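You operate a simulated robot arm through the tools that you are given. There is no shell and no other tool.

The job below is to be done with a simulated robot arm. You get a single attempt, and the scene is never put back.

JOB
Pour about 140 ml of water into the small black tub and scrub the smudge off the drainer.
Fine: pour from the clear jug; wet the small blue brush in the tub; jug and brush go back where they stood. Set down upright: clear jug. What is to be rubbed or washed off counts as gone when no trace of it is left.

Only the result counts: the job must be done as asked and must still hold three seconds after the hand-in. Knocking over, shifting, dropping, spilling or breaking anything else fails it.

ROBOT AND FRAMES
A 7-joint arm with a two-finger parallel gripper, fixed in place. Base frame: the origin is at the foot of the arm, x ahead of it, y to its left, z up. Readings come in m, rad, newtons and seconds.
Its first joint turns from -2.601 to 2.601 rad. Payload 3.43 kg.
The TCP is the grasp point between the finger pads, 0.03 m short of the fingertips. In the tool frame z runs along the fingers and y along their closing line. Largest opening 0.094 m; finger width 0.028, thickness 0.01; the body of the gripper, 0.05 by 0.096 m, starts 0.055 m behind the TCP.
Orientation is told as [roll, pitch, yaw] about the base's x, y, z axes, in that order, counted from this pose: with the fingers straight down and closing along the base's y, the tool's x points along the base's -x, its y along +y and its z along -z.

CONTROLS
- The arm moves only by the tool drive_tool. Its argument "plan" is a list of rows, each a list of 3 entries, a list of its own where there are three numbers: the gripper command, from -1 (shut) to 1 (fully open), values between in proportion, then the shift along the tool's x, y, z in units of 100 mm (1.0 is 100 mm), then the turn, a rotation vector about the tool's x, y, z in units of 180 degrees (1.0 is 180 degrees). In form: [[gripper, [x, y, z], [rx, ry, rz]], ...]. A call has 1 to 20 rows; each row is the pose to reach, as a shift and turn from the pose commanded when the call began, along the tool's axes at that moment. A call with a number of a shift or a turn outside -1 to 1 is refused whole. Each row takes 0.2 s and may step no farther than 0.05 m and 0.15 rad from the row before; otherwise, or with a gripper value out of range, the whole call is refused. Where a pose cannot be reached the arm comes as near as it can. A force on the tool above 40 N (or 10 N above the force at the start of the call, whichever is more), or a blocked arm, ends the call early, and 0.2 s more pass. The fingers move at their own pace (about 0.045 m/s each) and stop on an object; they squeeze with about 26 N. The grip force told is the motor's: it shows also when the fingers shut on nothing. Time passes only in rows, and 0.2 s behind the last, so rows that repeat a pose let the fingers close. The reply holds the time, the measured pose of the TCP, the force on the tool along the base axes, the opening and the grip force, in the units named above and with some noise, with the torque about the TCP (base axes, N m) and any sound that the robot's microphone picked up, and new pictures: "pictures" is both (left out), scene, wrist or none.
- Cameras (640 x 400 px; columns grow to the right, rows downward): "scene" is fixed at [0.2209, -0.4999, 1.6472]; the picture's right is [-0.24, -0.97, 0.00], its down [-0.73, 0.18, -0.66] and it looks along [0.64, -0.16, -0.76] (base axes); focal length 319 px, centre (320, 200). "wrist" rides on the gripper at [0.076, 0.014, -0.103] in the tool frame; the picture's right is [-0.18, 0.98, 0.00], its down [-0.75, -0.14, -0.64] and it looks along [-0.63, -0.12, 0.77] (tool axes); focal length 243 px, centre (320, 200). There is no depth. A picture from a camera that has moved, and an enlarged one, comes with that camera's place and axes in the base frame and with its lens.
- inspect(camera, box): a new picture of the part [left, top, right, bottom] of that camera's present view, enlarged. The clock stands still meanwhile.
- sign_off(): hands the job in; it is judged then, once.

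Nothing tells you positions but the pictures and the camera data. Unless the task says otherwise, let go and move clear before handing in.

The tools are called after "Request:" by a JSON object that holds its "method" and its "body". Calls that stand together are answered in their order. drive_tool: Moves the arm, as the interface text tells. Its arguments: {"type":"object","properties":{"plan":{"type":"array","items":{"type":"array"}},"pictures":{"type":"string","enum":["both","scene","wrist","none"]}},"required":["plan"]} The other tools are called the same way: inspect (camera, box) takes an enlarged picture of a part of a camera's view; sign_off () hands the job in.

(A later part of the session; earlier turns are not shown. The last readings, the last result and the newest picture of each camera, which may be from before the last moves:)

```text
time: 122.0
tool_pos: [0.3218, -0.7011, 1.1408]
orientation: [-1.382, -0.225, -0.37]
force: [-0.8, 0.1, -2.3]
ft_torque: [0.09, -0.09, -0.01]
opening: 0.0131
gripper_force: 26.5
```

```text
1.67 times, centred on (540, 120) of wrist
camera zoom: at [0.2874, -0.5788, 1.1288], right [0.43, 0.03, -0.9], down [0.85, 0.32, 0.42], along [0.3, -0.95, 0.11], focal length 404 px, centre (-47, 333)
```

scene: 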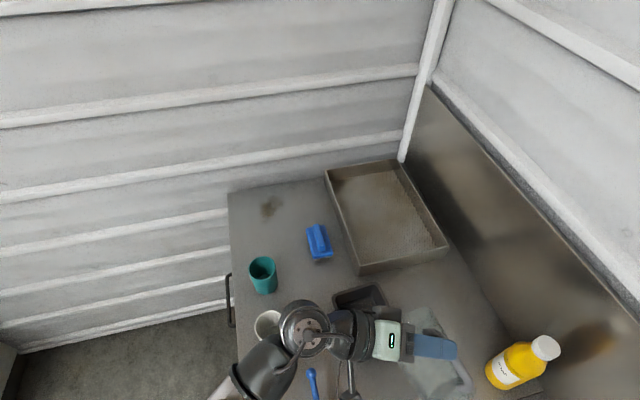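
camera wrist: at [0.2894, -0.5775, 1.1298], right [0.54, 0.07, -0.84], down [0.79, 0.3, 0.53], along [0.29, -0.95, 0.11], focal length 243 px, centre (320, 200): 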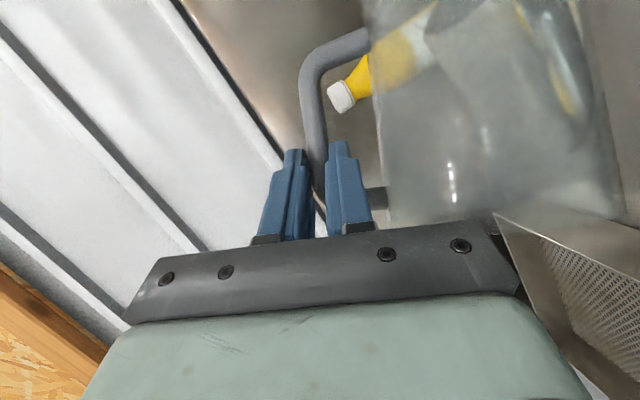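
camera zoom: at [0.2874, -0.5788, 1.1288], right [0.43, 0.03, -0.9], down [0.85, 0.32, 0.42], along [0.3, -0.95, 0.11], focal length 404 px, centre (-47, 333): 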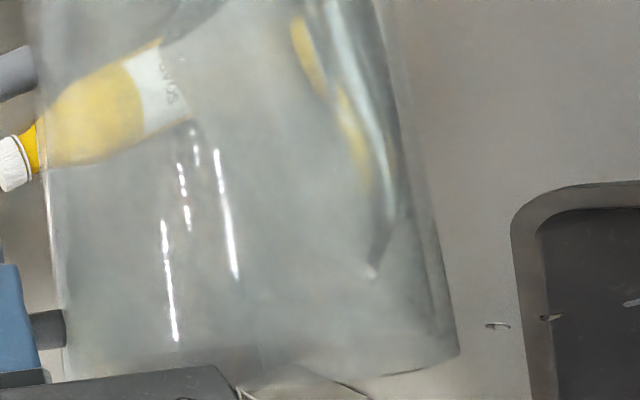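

Only drips now. Bringing the jug upright over the tub.

Request:
{"method": "drive_tool", "body": {"plan": [[-1, [0, 0, 0], [-0.00784, 0, 0.00935]], [-1, [0, 0, 0], [-0.02353, 0, 0.02804]], [-1, [0, 0, 0], [-0.04445, 0, 0.05297]], [-1, [0, 0, 0], [-0.06536, 0, 0.0779]], [-1, [0, 0, 0], [-0.08628, 0, 0.10282]], [-1, [0, 0, 0], [-0.10719, 0, 0.12775]], [-1, [0, 0, 0], [-0.12811, 0, 0.15268]], [-1, [0, 0, 0], [-0.14903, 0, 0.17761]], [-1, [0, 0, 0], [-0.16994, 0, 0.20253]], [-1, [0, 0, 0], [-0.19086, 0, 0.22746]], [-1, [0, 0, 0], [-0.21177, 0, 0.25239]], [-1, [0, 0, 0], [-0.23008, 0, 0.2742]], [-1, [0, 0, 0], [-0.24576, 0, 0.29289]], [-1, [0, 0, 0], [-0.25622, 0, 0.30536]], [-1, [0, 0, 0], [-0.26145, 0, 0.31159]], [-1, [0, 0, 0], [-0.26145, 0, 0.31159]], [-1, [0, 0, 0], [-0.26145, 0, 0.31159]], [-1, [0, 0, 0], [-0.26145, 0, 0.31159]]], "pictures": "none"}}

Request:
{"method": "drive_tool", "body": {"plan": [[-1, [0, 0, 0], [0, 0, 0]]], "pictures": "none"}}

Request:
{"method": "drive_tool", "body": {"plan": [[-1, [0, 0, 0], [0, 0, 0]]], "pictures": "none"}}

Request:
{"method": "drive_tool", "body": {"plan": [[-1, [0, 0, 0], [0, 0, 0]]], "pictures": "none"}}

Request:
{"method": "drive_tool", "body": {"plan": [[-1, [0, 0, 0], [0, 0, 0]]], "pictures": "none"}}

Request:
{"method": "drive_tool", "body": {"plan": [[-1, [0, 0, 0], [0, 0, 0]]], "pictures": "none"}}

Request:
{"method": "drive_tool", "body": {"plan": [[-1, [0, 0, 0], [0, 0, 0]]], "pictures": "none"}}

Request:
{"method": "drive_tool", "body": {"plan": [[-1, [0, 0, 0], [0, 0, 0]]], "pictures": "none"}}

Request:
{"method": "drive_tool", "body": {"plan": [[-1, [0, 0, 0], [0, 0, 0]]], "pictures": "none"}}

Request:
{"method": "drive_tool", "body": {"plan": [[-1, [0, 0, 0], [0, 0, 0]]], "pictures": "none"}}

Request:
{"method": "drive_tool", "body": {"plan": [[-1, [0, 0, 0], [0, 0, 0]]], "pictures": "none"}}

Request:
{"method": "drive_tool", "body": {"plan": [[-1, [0, 0, 0], [0, 0, 0]]], "pictures": "none"}}

Request:
{"method": "drive_tool", "body": {"plan": [[-1, [0, 0, 0], [0, 0, 0]]], "pictures": "scene"}}

Request:
{"method": "inspect", "body": {"camera": "scene", "box": [320, 250, 440, 350]}}

```text
time: 125.8
tool_pos: [0.3217, -0.6998, 1.1402]
orientation: [0.0, -0.874, -1.221]
force: [0.8, -0.1, -2.2]
ft_torque: [-0.02, 0.18, -0.02]
opening: 0.0131
gripper_force: 25.7
```

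```text
time: 126.2
tool_pos: [0.3218, -0.7015, 1.1403]
orientation: [0.002, -0.876, -1.22]
force: [-0.3, 0.8, -1.7]
ft_torque: [-0.02, 0.2, 0.01]
opening: 0.0133
gripper_force: 26.4
```

```text
time: 126.6
tool_pos: [0.3224, -0.7007, 1.1419]
orientation: [-0.001, -0.875, -1.222]
force: [-0.4, -1.0, -2.3]
ft_torque: [-0.02, 0.19, 0.0]
opening: 0.0132
gripper_force: 26.3
```

```text
time: 127.0
tool_pos: [0.3232, -0.7012, 1.1399]
orientation: [0.001, -0.875, -1.219]
force: [0.3, 0.5, -2.1]
ft_torque: [-0.02, 0.21, -0.03]
opening: 0.0133
gripper_force: 26.2
```

```text
time: 127.4
tool_pos: [0.3219, -0.6993, 1.1411]
orientation: [-0.001, -0.874, -1.222]
force: [0.3, 0.4, -2.8]
ft_torque: [-0.05, 0.22, -0.04]
opening: 0.0132
gripper_force: 26.2
```

```text
time: 127.8
tool_pos: [0.3226, -0.7005, 1.1411]
orientation: [0.001, -0.874, -1.22]
force: [0.1, -1.0, -2.4]
ft_torque: [-0.03, 0.21, -0.02]
opening: 0.0133
gripper_force: 26.2
```

```text
time: 128.2
tool_pos: [0.3209, -0.7003, 1.1408]
orientation: [0.001, -0.875, -1.219]
force: [0.2, -0.8, -3.1]
ft_torque: [0.01, 0.19, -0.06]
opening: 0.0132
gripper_force: 26.1
```

```text
time: 128.6
tool_pos: [0.3221, -0.7013, 1.1404]
orientation: [0.0, -0.876, -1.22]
force: [0.2, 1.0, -3.3]
ft_torque: [0.01, 0.17, 0.01]
opening: 0.0133
gripper_force: 25.9
```

```text
time: 129.0
tool_pos: [0.3227, -0.7006, 1.1422]
orientation: [0.0, -0.875, -1.22]
force: [0.3, -1.3, -2.9]
ft_torque: [0.0, 0.18, 0.0]
opening: 0.0133
gripper_force: 25.7
```

```text
time: 129.4
tool_pos: [0.3227, -0.6998, 1.1407]
orientation: [0.0, -0.876, -1.219]
force: [-0.7, 0.0, -2.0]
ft_torque: [0.01, 0.18, -0.03]
opening: 0.0135
gripper_force: 26.3
```

```text
time: 129.8
tool_pos: [0.3224, -0.7009, 1.1408]
orientation: [-0.001, -0.875, -1.221]
force: [0.9, -0.1, -2.2]
ft_torque: [-0.04, 0.24, -0.01]
opening: 0.0134
gripper_force: 26.4
```

```text
time: 130.2
tool_pos: [0.3218, -0.7008, 1.14]
orientation: [-0.001, -0.875, -1.221]
force: [0.0, 0.7, -1.8]
ft_torque: [0.0, 0.2, 0.03]
opening: 0.0132
gripper_force: 26.0
```

```text
time: 130.6
tool_pos: [0.3213, -0.7007, 1.1404]
orientation: [-0.001, -0.875, -1.22]
force: [-0.2, -0.8, -2.7]
ft_torque: [0.03, 0.21, 0.01]
opening: 0.0131
gripper_force: 25.8
```

scene: 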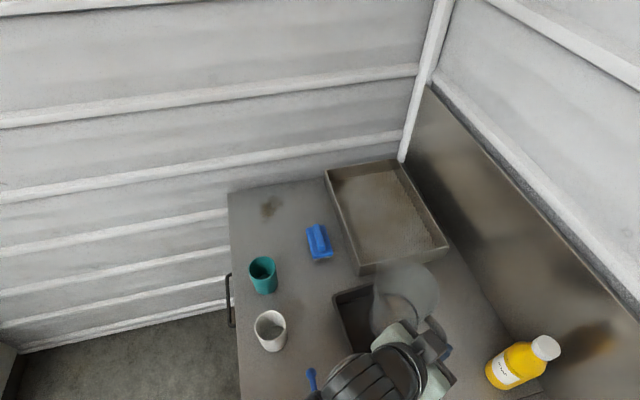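

```text
4.00 times, centred on (380, 300) of scene
camera zoom: at [0.2209, -0.4999, 1.6472], right [-0.24, -0.97, 0.0], down [-0.73, 0.18, -0.66], along [0.64, -0.16, -0.76], focal length 1276 px, centre (80, -200)
```

zoom: 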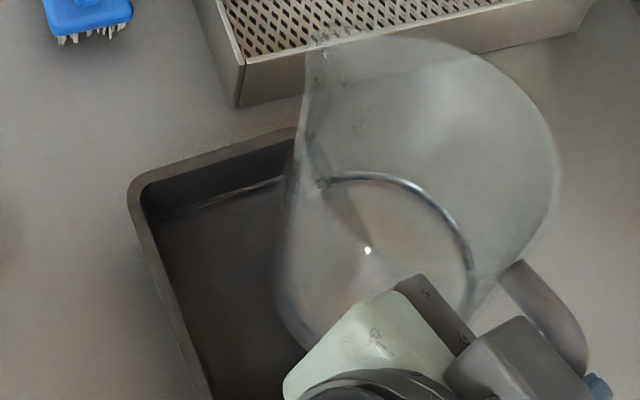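

Torque now indicates about 142 ml poured. I'll carry the jug back, first horizontally at height.

Request:
{"method": "drive_tool", "body": {"plan": [[-1, [-0.01, 0.003, 0.012], [0, 0, 0]], [-1, [-0.03, 0.008, 0.036], [0, 0, 0]], [-1, [-0.06, 0.015, 0.072], [0, 0, 0]], [-1, [-0.1, 0.026, 0.119], [0, 0, 0]], [-1, [-0.15, 0.039, 0.179], [0, 0, 0]], [-1, [-0.2, 0.052, 0.238], [0, 0, 0]], [-1, [-0.26, 0.067, 0.31], [0, 0, 0]], [-1, [-0.32, 0.083, 0.381], [0, 0, 0]], [-1, [-0.38, 0.098, 0.453], [0, 0, 0]], [-1, [-0.44, 0.114, 0.524], [0, 0, 0]], [-1, [-0.5, 0.129, 0.596], [0, 0, 0]], [-1, [-0.55, 0.142, 0.655], [0, 0, 0]], [-1, [-0.58, 0.15, 0.691], [0, 0, 0]], [-1, [-0.595, 0.1535, 0.709], [0, 0, 0]], [-1, [-0.595, 0.1535, 0.709], [0, 0, 0]]], "pictures": "none"}}

Request:
{"method": "drive_tool", "body": {"plan": [[-1, [-0.01, 0.003, 0.012], [0, 0, 0]], [-1, [-0.03, 0.008, 0.036], [0, 0, 0]], [-1, [-0.06, 0.015, 0.072], [0, 0, 0]], [-1, [-0.1, 0.026, 0.119], [0, 0, 0]], [-1, [-0.15, 0.039, 0.179], [0, 0, 0]], [-1, [-0.2, 0.052, 0.238], [0, 0, 0]], [-1, [-0.26, 0.067, 0.31], [0, 0, 0]], [-1, [-0.32, 0.083, 0.381], [0, 0, 0]], [-1, [-0.38, 0.098, 0.453], [0, 0, 0]], [-1, [-0.44, 0.114, 0.524], [0, 0, 0]], [-1, [-0.5, 0.129, 0.596], [0, 0, 0]], [-1, [-0.55, 0.142, 0.655], [0, 0, 0]], [-1, [-0.58, 0.15, 0.691], [0, 0, 0]], [-1, [-0.595, 0.1535, 0.709], [0, 0, 0]], [-1, [-0.595, 0.1535, 0.709], [0, 0, 0]]], "pictures": "none"}}

Request:
{"method": "drive_tool", "body": {"plan": [[-1, [0, 0, 0], [0, 0, 0]]], "pictures": "none"}}

Request:
{"method": "drive_tool", "body": {"plan": [[-1, [0, 0, 0], [0, 0, 0]]], "pictures": "both"}}

```text
time: 133.8
tool_pos: [0.3682, -0.7813, 1.141]
orientation: [0.0, -0.874, -1.221]
force: [0.1, -0.2, -1.9]
ft_torque: [-0.03, 0.22, 0.03]
opening: 0.0131
gripper_force: 25.9
```

```text
time: 137.0
tool_pos: [0.4139, -0.8645, 1.1405]
orientation: [0.001, -0.875, -1.219]
force: [0.4, -0.5, -2.5]
ft_torque: [-0.07, 0.21, -0.05]
opening: 0.0134
gripper_force: 25.7
```

```text
time: 137.4
tool_pos: [0.4134, -0.8647, 1.1411]
orientation: [-0.001, -0.875, -1.22]
force: [0.1, 1.0, -2.3]
ft_torque: [-0.01, 0.17, 0.0]
opening: 0.0131
gripper_force: 26.6
```

```text
time: 137.8
tool_pos: [0.4131, -0.8647, 1.1415]
orientation: [-0.001, -0.874, -1.221]
force: [0.2, -0.9, -1.7]
ft_torque: [-0.07, 0.21, 0.01]
opening: 0.0131
gripper_force: 25.6
camera wrist: at [0.3823, -0.7411, 1.1488], right [0.96, 0.23, 0.14], down [-0.14, -0.04, 0.99], along [0.23, -0.97, -0.01], focal length 243 px, centre (320, 200)
```

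scene: 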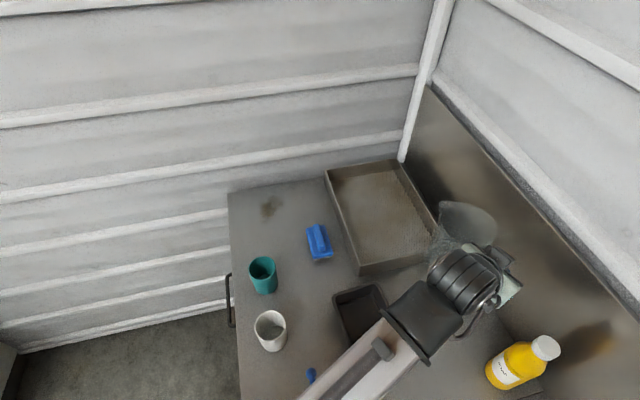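
wrist: 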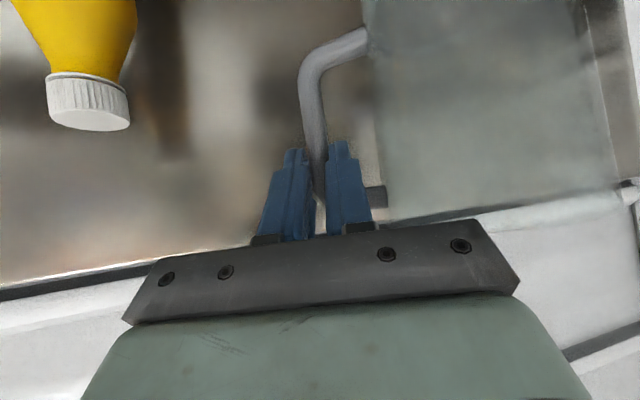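

Request:
{"method": "drive_tool", "body": {"plan": [[-1, [0.02, 0, 0.017], [0, 0, 0]], [-1, [0.06, 0, 0.05], [0, 0, 0]], [-1, [0.12, 0, 0.101], [0, 0, 0]], [-1, [0.19, 0, 0.16], [0, 0, 0]], [-1, [0.26, 0, 0.218], [0, 0, 0]], [-1, [0.33, 0, 0.277], [0, 0, 0]], [-1, [0.4, 0, 0.336], [0, 0, 0]], [-1, [0.47, 0, 0.394], [0, 0, 0]], [-1, [0.54, 0, 0.453], [0, 0, 0]], [-1, [0.61, 0, 0.512], [0, 0, 0]], [-1, [0.67, 0, 0.562], [0, 0, 0]], [-1, [0.72, 0, 0.604], [0, 0, 0]], [-1, [0.75, 0, 0.63], [0, 0, 0]], [-1, [0.766, 0, 0.643], [0, 0, 0]], [-1, [0.766, 0, 0.643], [0, 0, 0]]], "pictures": "none"}}

Request:
{"method": "drive_tool", "body": {"plan": [[-1, [0.02, 0, 0.017], [0, 0, 0]], [-1, [0.06, 0, 0.05], [0, 0, 0]], [-1, [0.11, 0, 0.092], [0, 0, 0]], [-1, [0.17, 0, 0.143], [0, 0, 0]], [-1, [0.23, 0, 0.193], [0, 0, 0]], [-1, [0.29, 0, 0.243], [0, 0, 0]], [-1, [0.35, 0, 0.294], [0, 0, 0]], [-1, [0.4, 0, 0.336], [0, 0, 0]], [-1, [0.44, 0, 0.369], [0, 0, 0]], [-1, [0.46, 0, 0.386], [0, 0, 0]], [-1, [0.46, 0, 0.386], [0, 0, 0]]], "pictures": "both"}}

Request:
{"method": "inspect", "body": {"camera": "scene", "box": [390, 225, 500, 335]}}

```text
time: 141.0
tool_pos: [0.414, -0.8643, 1.0391]
orientation: [0.0, -0.874, -1.219]
force: [0.0, -0.2, -2.7]
ft_torque: [-0.02, 0.2, -0.05]
opening: 0.0132
gripper_force: 26.3
```

```text
time: 143.4
tool_pos: [0.4129, -0.8642, 0.9817]
orientation: [-0.002, -0.878, -1.221]
force: [-3.6, -3.0, 18.4]
ft_torque: [-0.44, -0.38, -0.1]
opening: 0.0135
gripper_force: 26.2
camera wrist: at [0.3812, -0.7409, 0.9897], right [0.96, 0.23, 0.14], down [-0.14, -0.04, 0.99], along [0.23, -0.97, 0.0], focal length 243 px, centre (320, 200)
```

scene: 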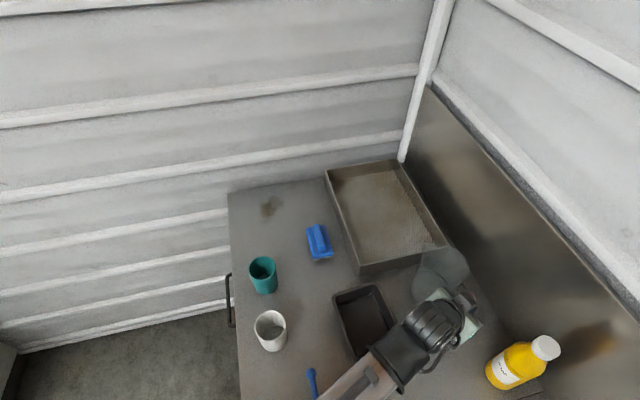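
wrist: 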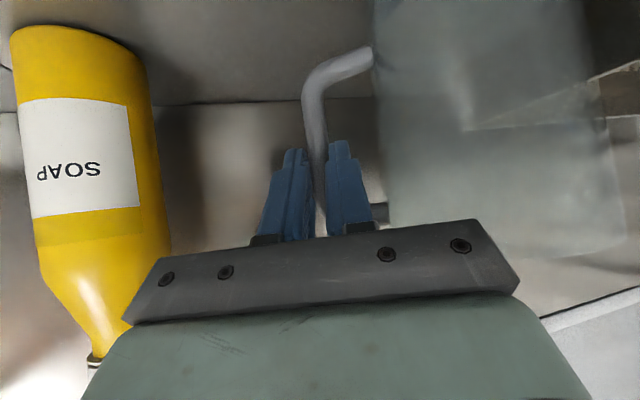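

```text
3.64 times, centred on (445, 280) of scene
camera zoom: at [0.2209, -0.4999, 1.6472], right [-0.24, -0.97, 0.0], down [-0.73, 0.18, -0.66], along [0.64, -0.16, -0.76], focal length 1160 px, centre (-134, -91)
```

zoom: 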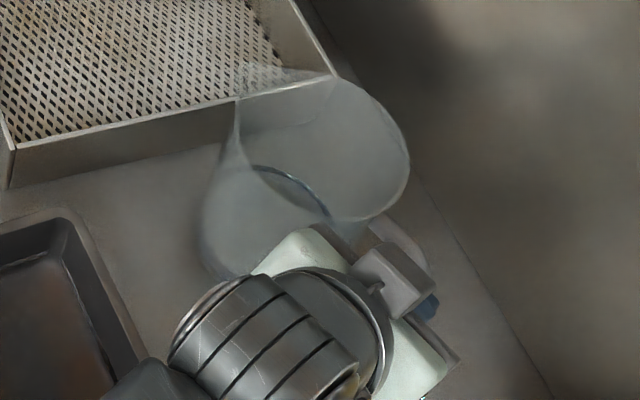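

The jug is touching the drainer 11 mm earlier than at pick-up because it slid down the handle when lifted (the handle's top arm rested on the fingers). I'll raise 1.5 mm to relieve the pressure and re-check.

Request:
{"method": "drive_tool", "body": {"plan": [[-1, [-0.006, 0, -0.005], [0, 0, 0]], [-1, [-0.0115, 0, -0.0096], [0, 0, 0]], [-1, [-0.0115, 0, -0.0096], [0, 0, 0]]], "pictures": "none"}}

Request:
{"method": "drive_tool", "body": {"plan": [[-1, [0, 0, 0], [0, 0, 0]]], "pictures": "wrist"}}

Request:
{"method": "inspect", "body": {"camera": "wrist", "box": [220, 0, 640, 260]}}

```text
time: 144.2
tool_pos: [0.4144, -0.8642, 0.9826]
orientation: [-0.001, -0.871, -1.221]
force: [-1.6, -1.1, 6.9]
ft_torque: [-0.37, -0.12, -0.07]
opening: 0.0133
gripper_force: 25.9
```

```text
time: 144.6
tool_pos: [0.4138, -0.864, 0.9826]
orientation: [0.0, -0.872, -1.221]
force: [-0.4, 1.2, 4.4]
ft_torque: [-0.09, -0.08, 0.01]
opening: 0.0132
gripper_force: 26.0
camera wrist: at [0.3821, -0.74, 0.9905], right [0.96, 0.23, 0.14], down [-0.14, -0.04, 0.99], along [0.23, -0.97, -0.01], focal length 243 px, centre (320, 200)
```

wrist: 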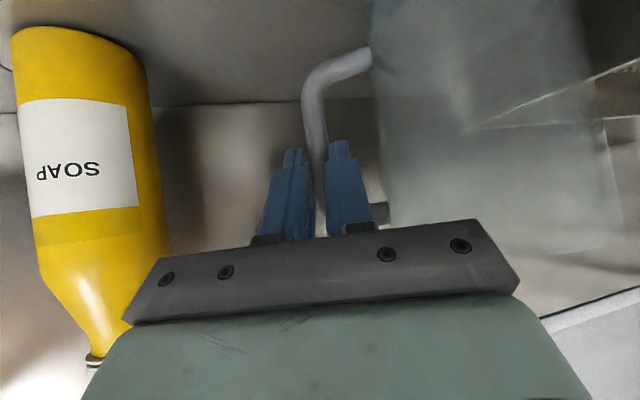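

```text
1.52 times, centred on (430, 130) of wrist
camera zoom: at [0.3821, -0.74, 0.9905], right [0.96, 0.23, 0.14], down [-0.14, -0.04, 0.99], along [0.23, -0.97, -0.01], focal length 370 px, centre (152, 307)
```

zoom: 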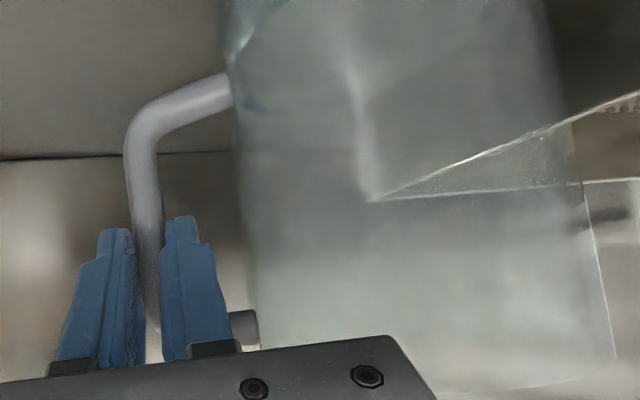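

Request:
{"method": "drive_tool", "body": {"plan": [[-1, [-0.004, 0, -0.0032], [0, 0, 0]], [-1, [-0.004, 0, -0.0032], [0, 0, 0]], [-0.7, [-0.004, 0, -0.0032], [0, 0, 0]], [-0.6, [-0.004, 0, -0.0032], [0, 0, 0]], [-0.5, [-0.004, 0, -0.0032], [0, 0, 0]], [-0.404, [-0.004, 0, -0.0032], [0, 0, 0]], [-0.404, [-0.004, 0, -0.0032], [0, 0, 0]], [-0.404, [-0.004, 0, -0.0032], [0, 0, 0]]], "pictures": "both"}}

Request:
{"method": "inspect", "body": {"camera": "wrist", "box": [220, 0, 640, 260]}}

Request:
{"method": "inspect", "body": {"camera": "scene", "box": [390, 225, 500, 335]}}

```text
time: 146.4
tool_pos: [0.4148, -0.8636, 0.9835]
orientation: [0.0, -0.875, -1.22]
force: [0.0, -0.8, -0.7]
ft_torque: [0.0, 0.01, 0.0]
opening: 0.0281
gripper_force: 0.1
camera wrist: at [0.3826, -0.7403, 0.991], right [0.96, 0.23, 0.14], down [-0.14, -0.04, 0.99], along [0.23, -0.97, -0.01], focal length 243 px, centre (320, 200)
```

scene: 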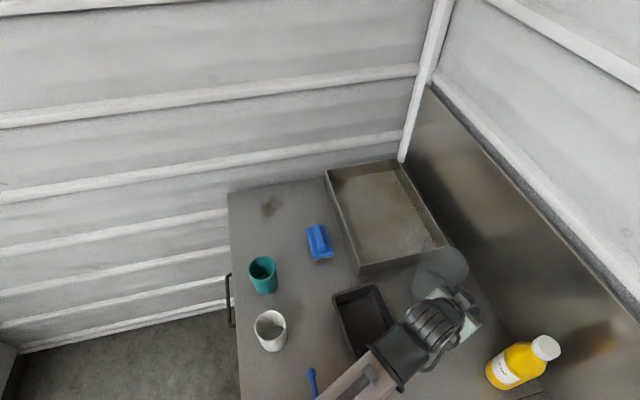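
wrist: 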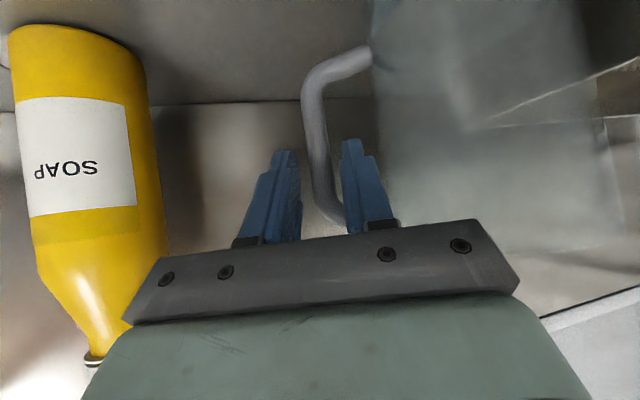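

```text
1.52 times, centred on (430, 130) of wrist
camera zoom: at [0.3826, -0.7403, 0.991], right [0.96, 0.23, 0.14], down [-0.14, -0.04, 0.99], along [0.23, -0.97, -0.01], focal length 370 px, centre (152, 307)
```

zoom: 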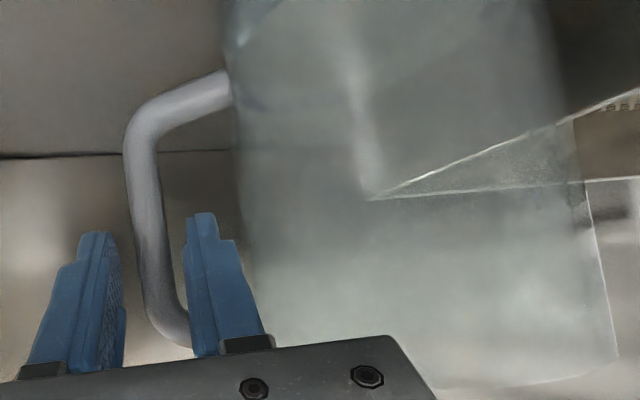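

```text
3.64 times, centred on (445, 280) of scene
camera zoom: at [0.2209, -0.4999, 1.6472], right [-0.24, -0.97, 0.0], down [-0.73, 0.18, -0.66], along [0.64, -0.16, -0.76], focal length 1160 px, centre (-134, -91)
```

zoom: 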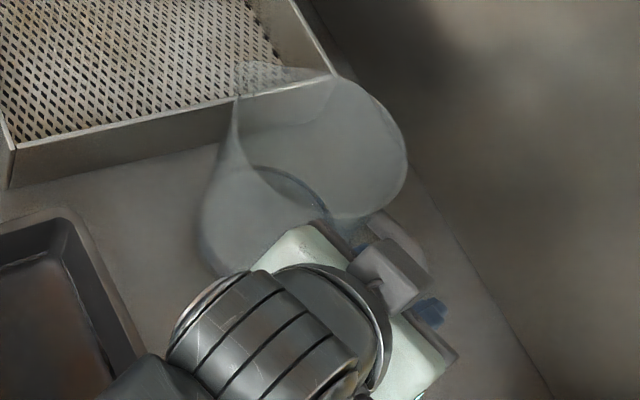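

The jug stands free, within about 3 mm of its original spot. I'll drop the fingers 8 mm to clear the handle's upper arm, then withdraw straight back along the tool axis.

Request:
{"method": "drive_tool", "body": {"plan": [[-0.404, [0.02, 0, 0.017], [0, 0, 0]], [-0.404, [0.045, 0, 0.038], [0, 0, 0]], [-0.404, [0.061, 0, 0.051], [0, 0, 0]], [-0.404, [0.061, 0, 0.03], [0, 0, 0]], [-0.404, [0.061, 0, -0.02], [0, 0, 0]], [-0.404, [0.061, 0, -0.09], [0, 0, 0]], [-0.404, [0.061, 0, -0.17], [0, 0, 0]], [-0.404, [0.061, 0, -0.26], [0, 0, 0]], [-0.404, [0.061, 0, -0.36], [0, 0, 0]], [-0.404, [0.061, 0, -0.46], [0, 0, 0]], [-0.404, [0.061, 0, -0.56], [0, 0, 0]], [-0.404, [0.061, 0, -0.66], [0, 0, 0]], [-0.404, [0.061, 0, -0.76], [0, 0, 0]], [-0.404, [0.061, 0, -0.86], [0, 0, 0]], [-0.404, [0.061, 0, -0.94], [0, 0, 0]], [-0.404, [0.061, 0, -0.98], [0, 0, 0]], [-0.404, [0.061, 0, -1], [0, 0, 0]]], "pictures": "both"}}

Request:
{"method": "inspect", "body": {"camera": "scene", "box": [390, 225, 500, 335]}}

```text
time: 150.0
tool_pos: [0.3868, -0.7883, 1.0419]
orientation: [0.001, -0.874, -1.22]
force: [0.4, 0.0, -0.4]
ft_torque: [0.01, -0.01, 0.0]
opening: 0.0282
gripper_force: 0.1
camera wrist: at [0.3552, -0.6649, 1.0503], right [0.96, 0.23, 0.14], down [-0.14, -0.04, 0.99], along [0.23, -0.97, -0.01], focal length 243 px, centre (320, 200)
```

scene: 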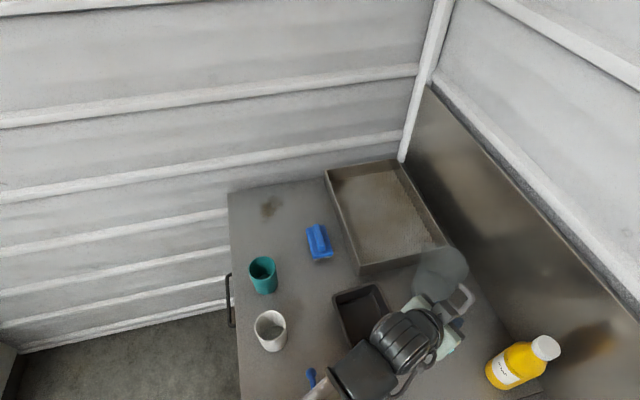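
wrist: 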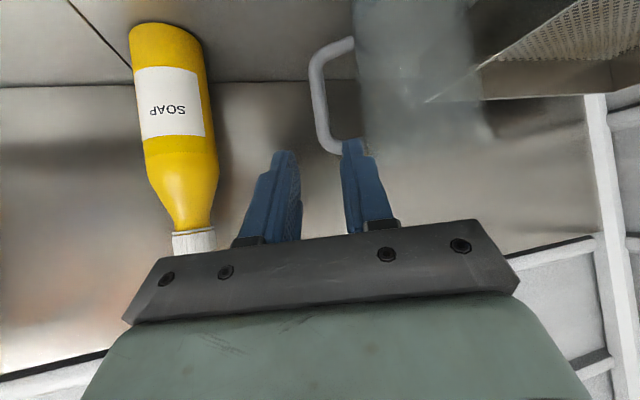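

```text
3.64 times, centred on (445, 280) of scene
camera zoom: at [0.2209, -0.4999, 1.6472], right [-0.24, -0.97, 0.0], down [-0.73, 0.18, -0.66], along [0.64, -0.16, -0.76], focal length 1160 px, centre (-134, -91)
```

zoom: 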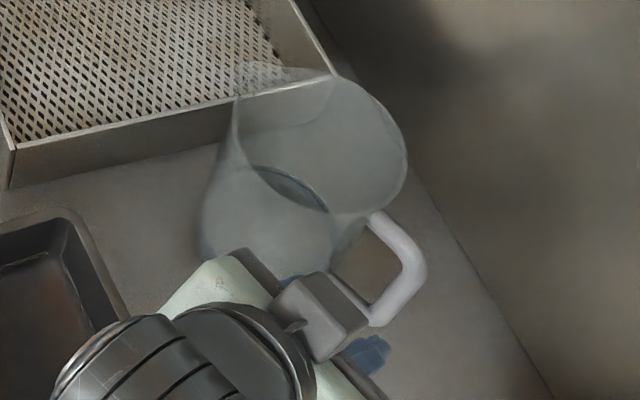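

The jug is upright and free at its place. I'll retreat, then turn the tool to point straight down for the tub and brush work.

Request:
{"method": "drive_tool", "body": {"plan": [[-0.404, [-0.02, 0, -0.08], [0, 0, 0]], [-0.404, [-0.05, 0, -0.25], [0, 0, 0]], [-0.404, [-0.1, 0, -0.45], [0, 0, 0]], [0, [-0.15, 0, -0.65], [0, 0, 0]], [0, [-0.19, 0, -0.85], [0, 0, 0]], [0, [-0.2, 0, -0.96], [0, 0, 0]], [0, [-0.2, 0, -1], [0, 0, 0]]], "pictures": "none"}}

Request:
{"method": "drive_tool", "body": {"plan": [[0, [-0.05, 0.01, -0.08], [-0.003, 0.005, -0.007]], [0, [-0.12, 0.02, -0.2], [-0.01, 0.014, -0.022]], [0, [-0.19, 0.03, -0.35], [-0.019, 0.027, -0.04]], [0, [-0.25, 0.04, -0.48], [-0.029, 0.041, -0.062]], [0, [-0.27, 0.05, -0.56], [-0.039, 0.056, -0.084]], [0, [-0.27, 0.05, -0.59], [-0.049, 0.07, -0.106]], [0, [-0.27, 0.05, -0.59], [-0.059, 0.085, -0.127]], [0, [-0.27, 0.05, -0.59], [-0.07, 0.099, -0.149]], [0, [-0.27, 0.05, -0.59], [-0.08, 0.114, -0.171]], [0, [-0.27, 0.05, -0.59], [-0.09, 0.128, -0.193]], [0, [-0.27, 0.05, -0.59], [-0.1, 0.143, -0.214]], [0, [-0.27, 0.05, -0.59], [-0.11, 0.157, -0.236]], [0, [-0.27, 0.05, -0.59], [-0.12, 0.172, -0.258]], [0, [-0.27, 0.05, -0.59], [-0.13, 0.186, -0.28]], [0, [-0.27, 0.05, -0.59], [-0.141, 0.201, -0.302]], [0, [-0.27, 0.05, -0.59], [-0.151, 0.216, -0.323]], [0, [-0.27, 0.05, -0.59], [-0.159, 0.228, -0.342]], [0, [-0.27, 0.05, -0.59], [-0.166, 0.237, -0.356]], [0, [-0.27, 0.05, -0.59], [-0.1691, 0.2415, -0.3627]], [0, [-0.27, 0.05, -0.59], [-0.1691, 0.2415, -0.3627]]], "pictures": "both"}}

```text
time: 151.6
tool_pos: [0.3652, -0.7288, 1.1221]
orientation: [0.001, -0.875, -1.221]
force: [-0.2, -0.2, 0.3]
ft_torque: [0.01, 0.01, -0.02]
opening: 0.047
gripper_force: 0.0
```

```text
time: 155.8
tool_pos: [0.36, -0.7028, 1.1733]
orientation: [-0.013, -0.007, 0.001]
force: [-0.5, -0.2, 0.5]
ft_torque: [0.01, 0.03, 0.0]
opening: 0.047
gripper_force: 0.0
out of reach, approached as far as the arm can: row 19, 20
camera wrist: at [0.2824, -0.6881, 1.2753], right [0.18, 0.98, -0.01], down [0.75, -0.13, 0.65], along [0.63, -0.13, -0.76], focal length 243 px, centre (320, 200)
```

scene: 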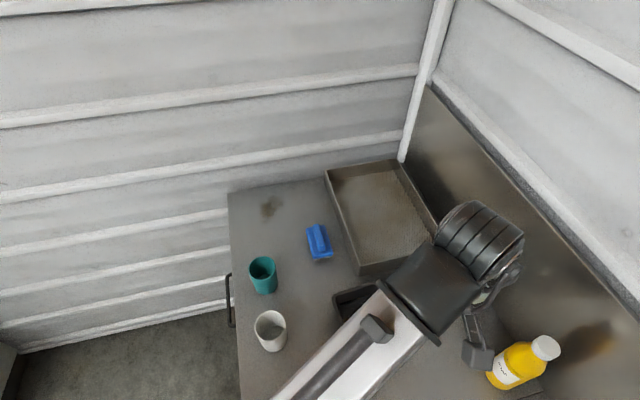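
wrist: 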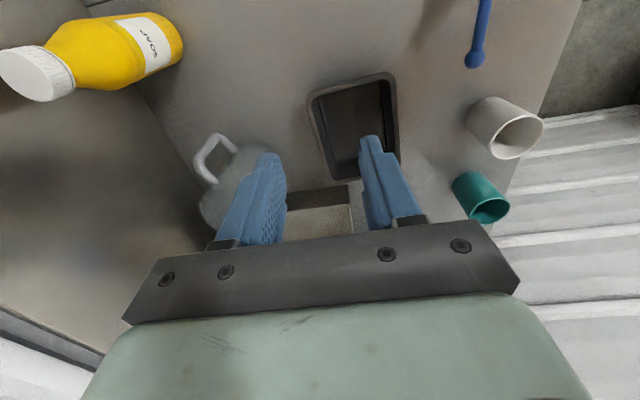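

Request:
{"method": "inspect", "body": {"camera": "wrist", "box": [270, 50, 440, 200]}}

Request:
{"method": "inspect", "body": {"camera": "scene", "box": [290, 210, 420, 330]}}

```text
2.67 times, centred on (355, 125) of wrist
camera zoom: at [0.2824, -0.6881, 1.2753], right [0.18, 0.98, -0.01], down [0.75, -0.13, 0.65], along [0.63, -0.13, -0.76], focal length 647 px, centre (227, 400)
```

zoom: 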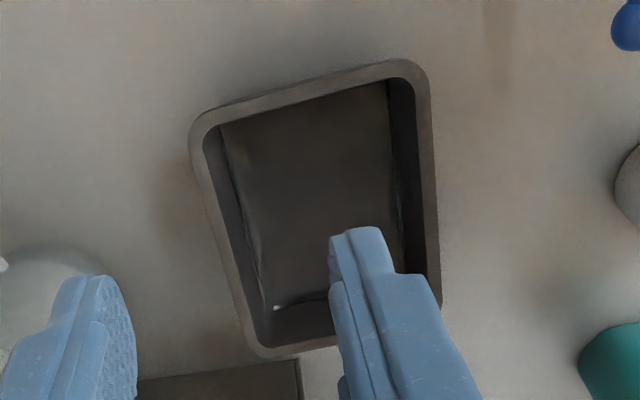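

```text
3.33 times, centred on (355, 270) of scene
camera zoom: at [0.2209, -0.4999, 1.6472], right [-0.24, -0.97, 0.0], down [-0.73, 0.18, -0.66], along [0.64, -0.16, -0.76], focal length 1063 px, centre (203, -33)
```

zoom: 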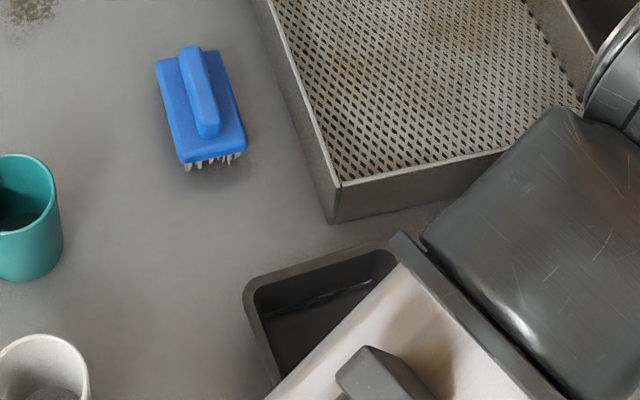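

The tool is now vertical. The smudge is near the edge of reach, so I'll hold the brush with the tool tilted about 22° outward along the brush's bar. Moving toward the brush in that posture.

Request:
{"method": "drive_tool", "body": {"plan": [[0, [-0.04, 0.01, -0.01], [0, -0.004, 0]], [0, [-0.12, 0.03, -0.03], [0, -0.015, 0]], [0, [-0.22, 0.06, -0.06], [0, -0.03, 0]], [0, [-0.34, 0.09, -0.09], [0, -0.048, 0]], [0, [-0.46, 0.13, -0.12], [0, -0.066, 0]], [0, [-0.58, 0.16, -0.15], [0, -0.084, 0]], [0, [-0.7, 0.2, -0.18], [0, -0.1, 0]], [0, [-0.8, 0.23, -0.2], [0, -0.112, 0]], [0, [-0.87, 0.24, -0.2], [0, -0.12, 0]], [0, [-0.9, 0.25, -0.2], [0, -0.1222, 0]], [0, [-0.9, 0.25, -0.2], [0, -0.1222, 0]]], "pictures": "none"}}

Request:
{"method": "drive_tool", "body": {"plan": [[0, [-0.03, 0.01, 0.04], [0, 0, 0]], [0, [-0.1, 0.04, 0.12], [0, 0, 0]], [0, [-0.2, 0.075, 0.25], [0, 0, 0]], [0, [-0.32, 0.12, 0.4], [0, 0, 0]], [0, [-0.44, 0.166, 0.545], [0, 0, 0]], [0, [-0.53, 0.2, 0.655], [0, 0, 0]], [0, [-0.57, 0.215, 0.7], [0, 0, 0]], [0, [-0.575, 0.217, 0.711], [0, 0, 0]]], "pictures": "none"}}

Request:
{"method": "drive_tool", "body": {"plan": [[0, [-0.03, 0.01, 0.04], [0, 0, 0]], [0, [-0.1, 0.04, 0.12], [0, 0, 0]], [0, [-0.2, 0.075, 0.25], [0, 0, 0]], [0, [-0.32, 0.12, 0.4], [0, 0, 0]], [0, [-0.44, 0.166, 0.545], [0, 0, 0]], [0, [-0.53, 0.2, 0.655], [0, 0, 0]], [0, [-0.57, 0.215, 0.7], [0, 0, 0]], [0, [-0.575, 0.217, 0.711], [0, 0, 0]]], "pictures": "both"}}

```text
time: 158.2
tool_pos: [0.4517, -0.6793, 1.1928]
orientation: [-0.002, -0.387, 0.002]
force: [0.8, 0.1, -0.3]
ft_torque: [0.01, 0.01, 0.0]
opening: 0.047
gripper_force: 0.0
```

```text
time: 160.0
tool_pos: [0.5314, -0.6579, 1.15]
orientation: [-0.004, -0.384, 0.002]
force: [-0.9, 0.2, 0.8]
ft_torque: [-0.03, 0.0, 0.0]
opening: 0.0472
gripper_force: 0.1
```

```text
time: 161.8
tool_pos: [0.61, -0.6343, 1.1046]
orientation: [-0.002, -0.384, 0.002]
force: [0.0, 1.5, 0.7]
ft_torque: [0.0, 0.01, 0.01]
opening: 0.0469
gripper_force: 0.2
camera wrist: at [0.5008, -0.6206, 1.1717], right [0.17, 0.98, 0.07], down [0.46, -0.14, 0.88], along [0.87, -0.12, -0.47], focal length 243 px, centre (320, 200)
```

scene: 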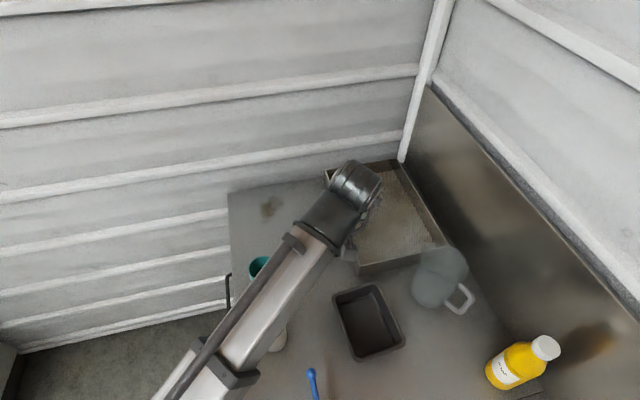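
wrist: 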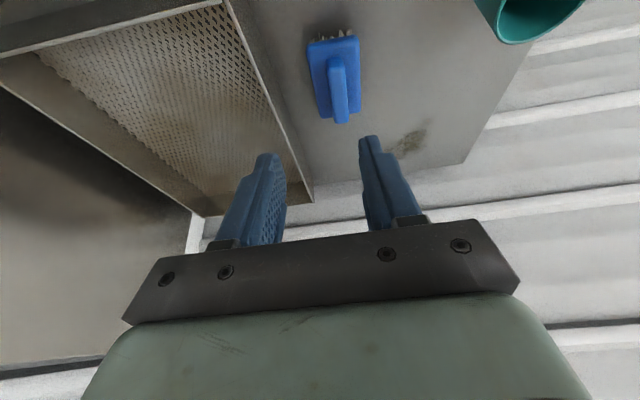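

The tub is unobstructed now, so I'll measure it in the same window as at the start, and also check the brush.

Request:
{"method": "inspect", "body": {"camera": "scene", "box": [220, 240, 480, 400]}}

Request:
{"method": "inspect", "body": {"camera": "scene", "box": [320, 270, 420, 370]}}

Request:
{"method": "inspect", "body": {"camera": "wrist", "box": [280, 0, 460, 160]}}

```text
2.46 times, centred on (350, 320) of scene
camera zoom: at [0.2209, -0.4999, 1.6472], right [-0.24, -0.97, 0.0], down [-0.73, 0.18, -0.66], along [0.64, -0.16, -0.76], focal length 785 px, centre (246, -95)
```

zoom: 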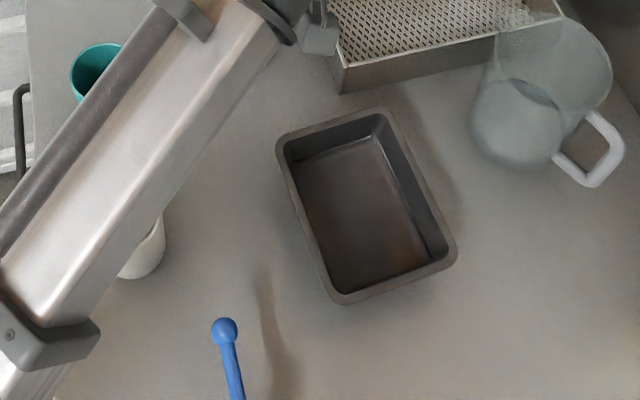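

```text
4.00 times, centred on (370, 320) of scene
camera zoom: at [0.2209, -0.4999, 1.6472], right [-0.24, -0.97, 0.0], down [-0.73, 0.18, -0.66], along [0.64, -0.16, -0.76], focal length 1276 px, centre (120, -280)
```

zoom: 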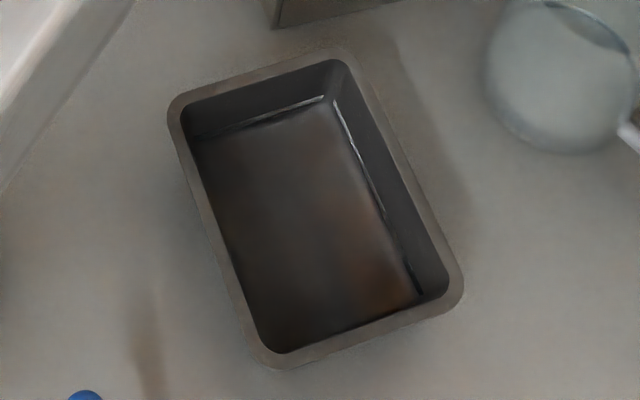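

```text
2.50 times, centred on (370, 80) of wrist
camera zoom: at [0.5008, -0.6206, 1.1717], right [0.17, 0.98, 0.07], down [0.46, -0.14, 0.88], along [0.87, -0.12, -0.47], focal length 606 px, centre (195, 500)
```

zoom: 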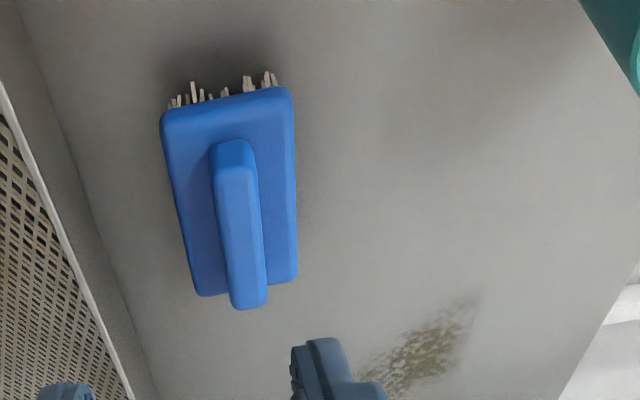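

The tub has moved about (+13, +5) mm with 4° of turn; I'll correct that at the end. The brush bar is centred near (0.684, -0.616), along x, about 19 mm wide. I'll descend toward it for a closer check.

Request:
{"method": "drive_tool", "body": {"plan": [[0, [-0.01, 0.02, 0.05], [0, 0, 0]], [0, [-0.02, 0.06, 0.18], [0, 0, 0]], [0, [-0.04, 0.1, 0.36], [0, 0, 0]], [0, [-0.06, 0.15, 0.56], [0, 0, 0]], [0, [-0.07, 0.18, 0.76], [0, 0, 0]], [0, [-0.07, 0.18, 0.9], [0, 0, 0]], [0, [-0.07, 0.18, 0.97], [0, 0, 0]], [0, [-0.07, 0.18, 1], [0, 0, 0]], [0, [-0.07, 0.18, 1], [0, 0, 0]]], "pictures": "both"}}

Request:
{"method": "inspect", "body": {"camera": "wrist", "box": [230, 0, 430, 180]}}

Request:
{"method": "inspect", "body": {"camera": "scene", "box": [280, 190, 360, 270]}}

```text
time: 163.8
tool_pos: [0.655, -0.6183, 1.0129]
orientation: [-0.002, -0.384, 0.002]
force: [-0.9, 0.2, 0.4]
ft_torque: [-0.01, 0.02, -0.02]
opening: 0.0471
gripper_force: 0.0
camera wrist: at [0.5451, -0.6051, 1.0806], right [0.17, 0.98, 0.07], down [0.46, -0.14, 0.88], along [0.87, -0.12, -0.47], focal length 243 px, centre (320, 200)
```

scene: 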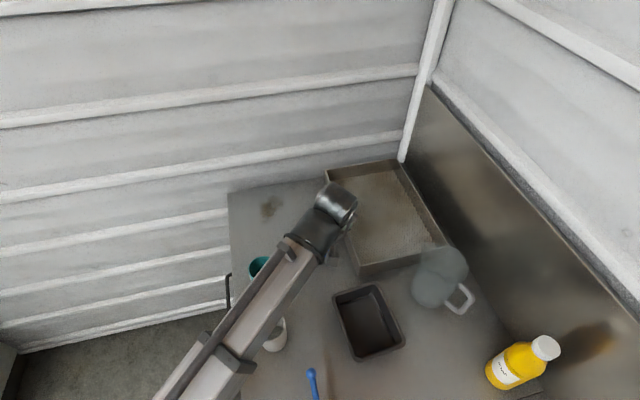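
wrist: 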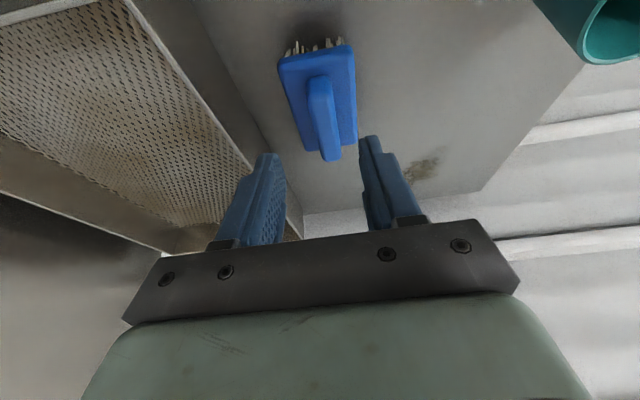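

```text
2.22 times, centred on (330, 90) of wrist
camera zoom: at [0.5451, -0.6051, 1.0806], right [0.17, 0.98, 0.07], down [0.46, -0.14, 0.88], along [0.87, -0.12, -0.47], focal length 539 px, centre (298, 444)
```

zoom: 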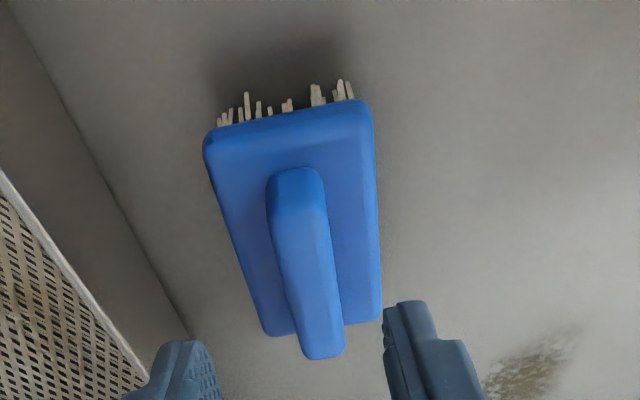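

```text
5.00 times, centred on (320, 230) of scene
camera zoom: at [0.2209, -0.4999, 1.6472], right [-0.24, -0.97, 0.0], down [-0.73, 0.18, -0.66], along [0.64, -0.16, -0.76], focal length 1595 px, centre (320, 50)
```

zoom: 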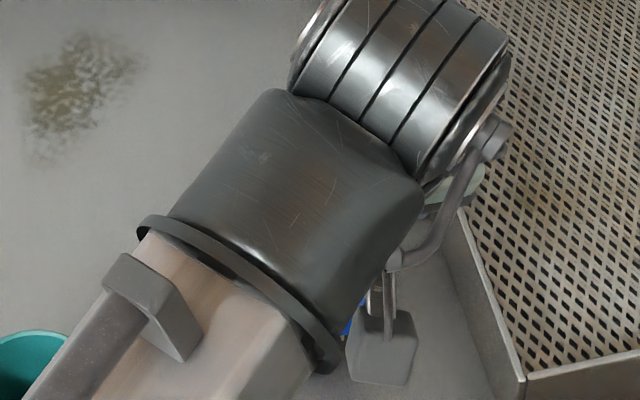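

The bar's centre is at about (0.684, -0.6146), top z ≈ 0.94, turned -2°. I'll align and come down to just above the block.

Request:
{"method": "drive_tool", "body": {"plan": [[0, [0, 0.02, 0.03], [0.001, 0, 0.003]], [0, [0, 0.045, 0.1], [0.0025, 0, 0.006]], [0, [0, 0.045, 0.2], [0.0042, 0, 0.0103]], [0, [0, 0.045, 0.3], [0.0042, 0, 0.0103]], [0, [0, 0.045, 0.4], [0.0042, 0, 0.0103]], [0, [0, 0.045, 0.48], [0.0042, 0, 0.0103]], [0, [0, 0.045, 0.53], [0.0042, 0, 0.0103]], [0, [0, 0.045, 0.556], [0.0042, 0, 0.0103]], [0, [0, 0.045, 0.556], [0.0042, 0, 0.0103]]], "pictures": "wrist"}}

Request:
{"method": "inspect", "body": {"camera": "wrist", "box": [230, 40, 430, 220]}}

```text
time: 165.8
tool_pos: [0.6768, -0.612, 0.9635]
orientation: [-0.001, -0.384, -0.033]
force: [0.3, 0.0, 0.1]
ft_torque: [0.0, -0.02, 0.02]
opening: 0.047
gripper_force: 0.0
camera wrist: at [0.5669, -0.5943, 1.0311], right [0.2, 0.98, 0.07], down [0.45, -0.15, 0.88], along [0.87, -0.15, -0.47], focal length 243 px, centre (320, 200)
```

wrist: 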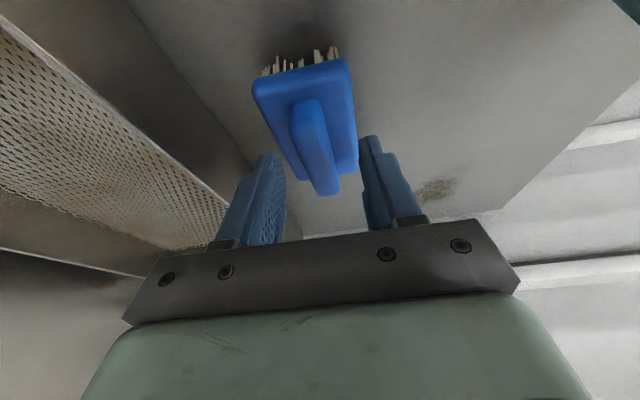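

```text
2.22 times, centred on (330, 130) of wrist
camera zoom: at [0.5669, -0.5943, 1.0311], right [0.2, 0.98, 0.07], down [0.45, -0.15, 0.88], along [0.87, -0.15, -0.47], focal length 539 px, centre (298, 356)
```

zoom: 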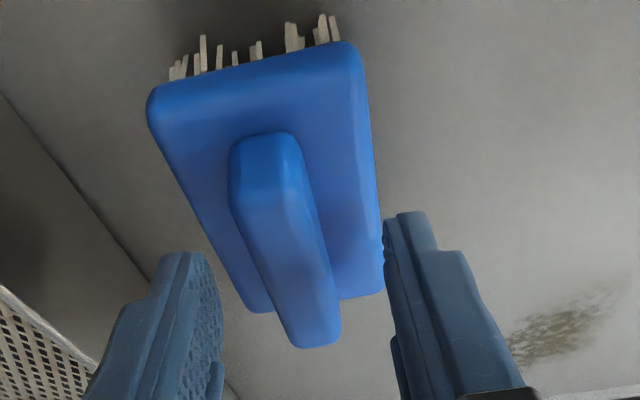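

Yaw matches and the bar is centred between the fingers. I'll ease down a few millimetres more, watching for contact with the block.

Request:
{"method": "drive_tool", "body": {"plan": [[0, [0, -0.015, 0.01], [0, 0, 0]], [0, [0, -0.015, 0.02], [0, 0, 0]], [0, [0, -0.015, 0.03], [0, 0, 0]], [0, [0, -0.015, 0.04], [0, 0, 0]], [0, [0, -0.015, 0.04], [0, 0, 0]]], "pictures": "none"}}

Request:
{"method": "drive_tool", "body": {"plan": [[0, [0, 0, 0.01], [0, 0, 0]], [0, [0, 0, 0.02], [0, 0, 0]], [0, [0, 0, 0.03], [0, 0, 0]], [0, [0, 0, 0.03], [0, 0, 0]]], "pictures": "none"}}

Request:
{"method": "drive_tool", "body": {"plan": [[0, [0, 0, 0.01], [0, 0, 0]], [0, [0, 0, 0.02], [0, 0, 0]], [0, [0, 0, 0.03], [0, 0, 0]], [0, [0, 0, 0.03], [0, 0, 0]]], "pictures": "wrist"}}

Request:
{"method": "inspect", "body": {"camera": "wrist", "box": [230, 40, 430, 220]}}

```text
time: 167.0
tool_pos: [0.6782, -0.6145, 0.9599]
orientation: [-0.003, -0.384, -0.033]
force: [0.6, -0.8, -0.3]
ft_torque: [0.01, 0.01, -0.05]
opening: 0.0469
gripper_force: 0.1
```

```text
time: 168.0
tool_pos: [0.6785, -0.615, 0.9572]
orientation: [-0.004, -0.384, -0.031]
force: [-0.1, -1.1, -0.2]
ft_torque: [-0.02, -0.01, -0.02]
opening: 0.047
gripper_force: 0.1
```

```text
time: 169.0
tool_pos: [0.6795, -0.6152, 0.9545]
orientation: [-0.004, -0.385, -0.034]
force: [0.0, 0.4, 0.2]
ft_torque: [0.01, 0.0, -0.02]
opening: 0.0471
gripper_force: 0.1
camera wrist: at [0.5694, -0.5977, 1.0215], right [0.2, 0.98, 0.07], down [0.45, -0.15, 0.88], along [0.87, -0.15, -0.47], focal length 243 px, centre (320, 200)
```

wrist: 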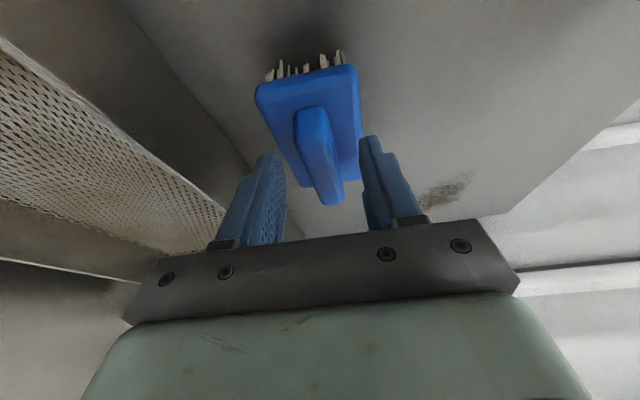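

```text
2.22 times, centred on (330, 130) of wrist
camera zoom: at [0.5694, -0.5977, 1.0215], right [0.2, 0.98, 0.07], down [0.45, -0.15, 0.88], along [0.87, -0.15, -0.47], focal length 539 px, centre (298, 356)
```

zoom: 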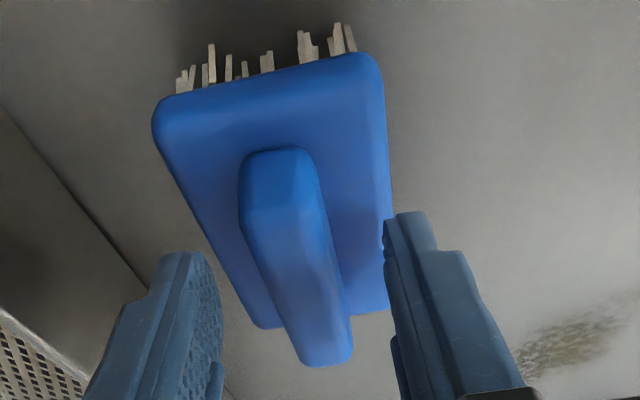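

The fingertips are about 1–2 mm above the block and the bar is 2 cm tall, so I'll close on it here.

Request:
{"method": "drive_tool", "body": {"plan": [[-0.2, [0, 0, 0], [0, 0, 0]], [-0.4, [0, 0, 0], [0, 0, 0]], [-0.55, [0, 0, 0], [0, 0, 0]], [-0.7, [0, 0, 0], [0, 0, 0]], [-1, [0, 0, 0], [0, 0, 0]], [-1, [0, 0, 0], [0, 0, 0]], [-1, [0, 0, 0], [0, 0, 0]], [-1, [0, 0, 0], [0, 0, 0]]], "pictures": "wrist"}}

Request:
{"method": "inspect", "body": {"camera": "wrist", "box": [230, 40, 430, 220]}}

```text
time: 170.8
tool_pos: [0.6787, -0.6153, 0.9534]
orientation: [-0.003, -0.383, -0.032]
force: [-0.1, 0.4, 0.5]
ft_torque: [-0.02, -0.05, 0.0]
opening: 0.0195
gripper_force: 26.1
camera wrist: at [0.5694, -0.5977, 1.0215], right [0.2, 0.98, 0.07], down [0.45, -0.15, 0.88], along [0.87, -0.15, -0.47], focal length 243 px, centre (320, 200)
```

wrist: 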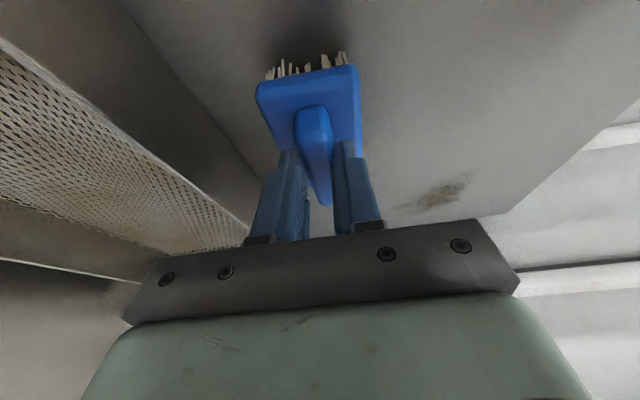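

```text
2.22 times, centred on (330, 130) of wrist
camera zoom: at [0.5694, -0.5977, 1.0215], right [0.2, 0.98, 0.07], down [0.45, -0.15, 0.88], along [0.87, -0.15, -0.47], focal length 539 px, centre (298, 356)
```

zoom: 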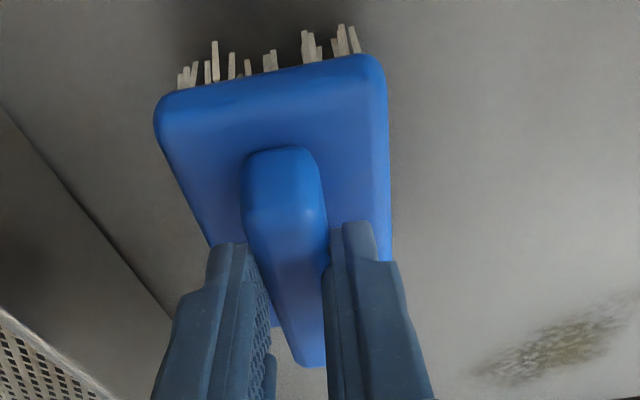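

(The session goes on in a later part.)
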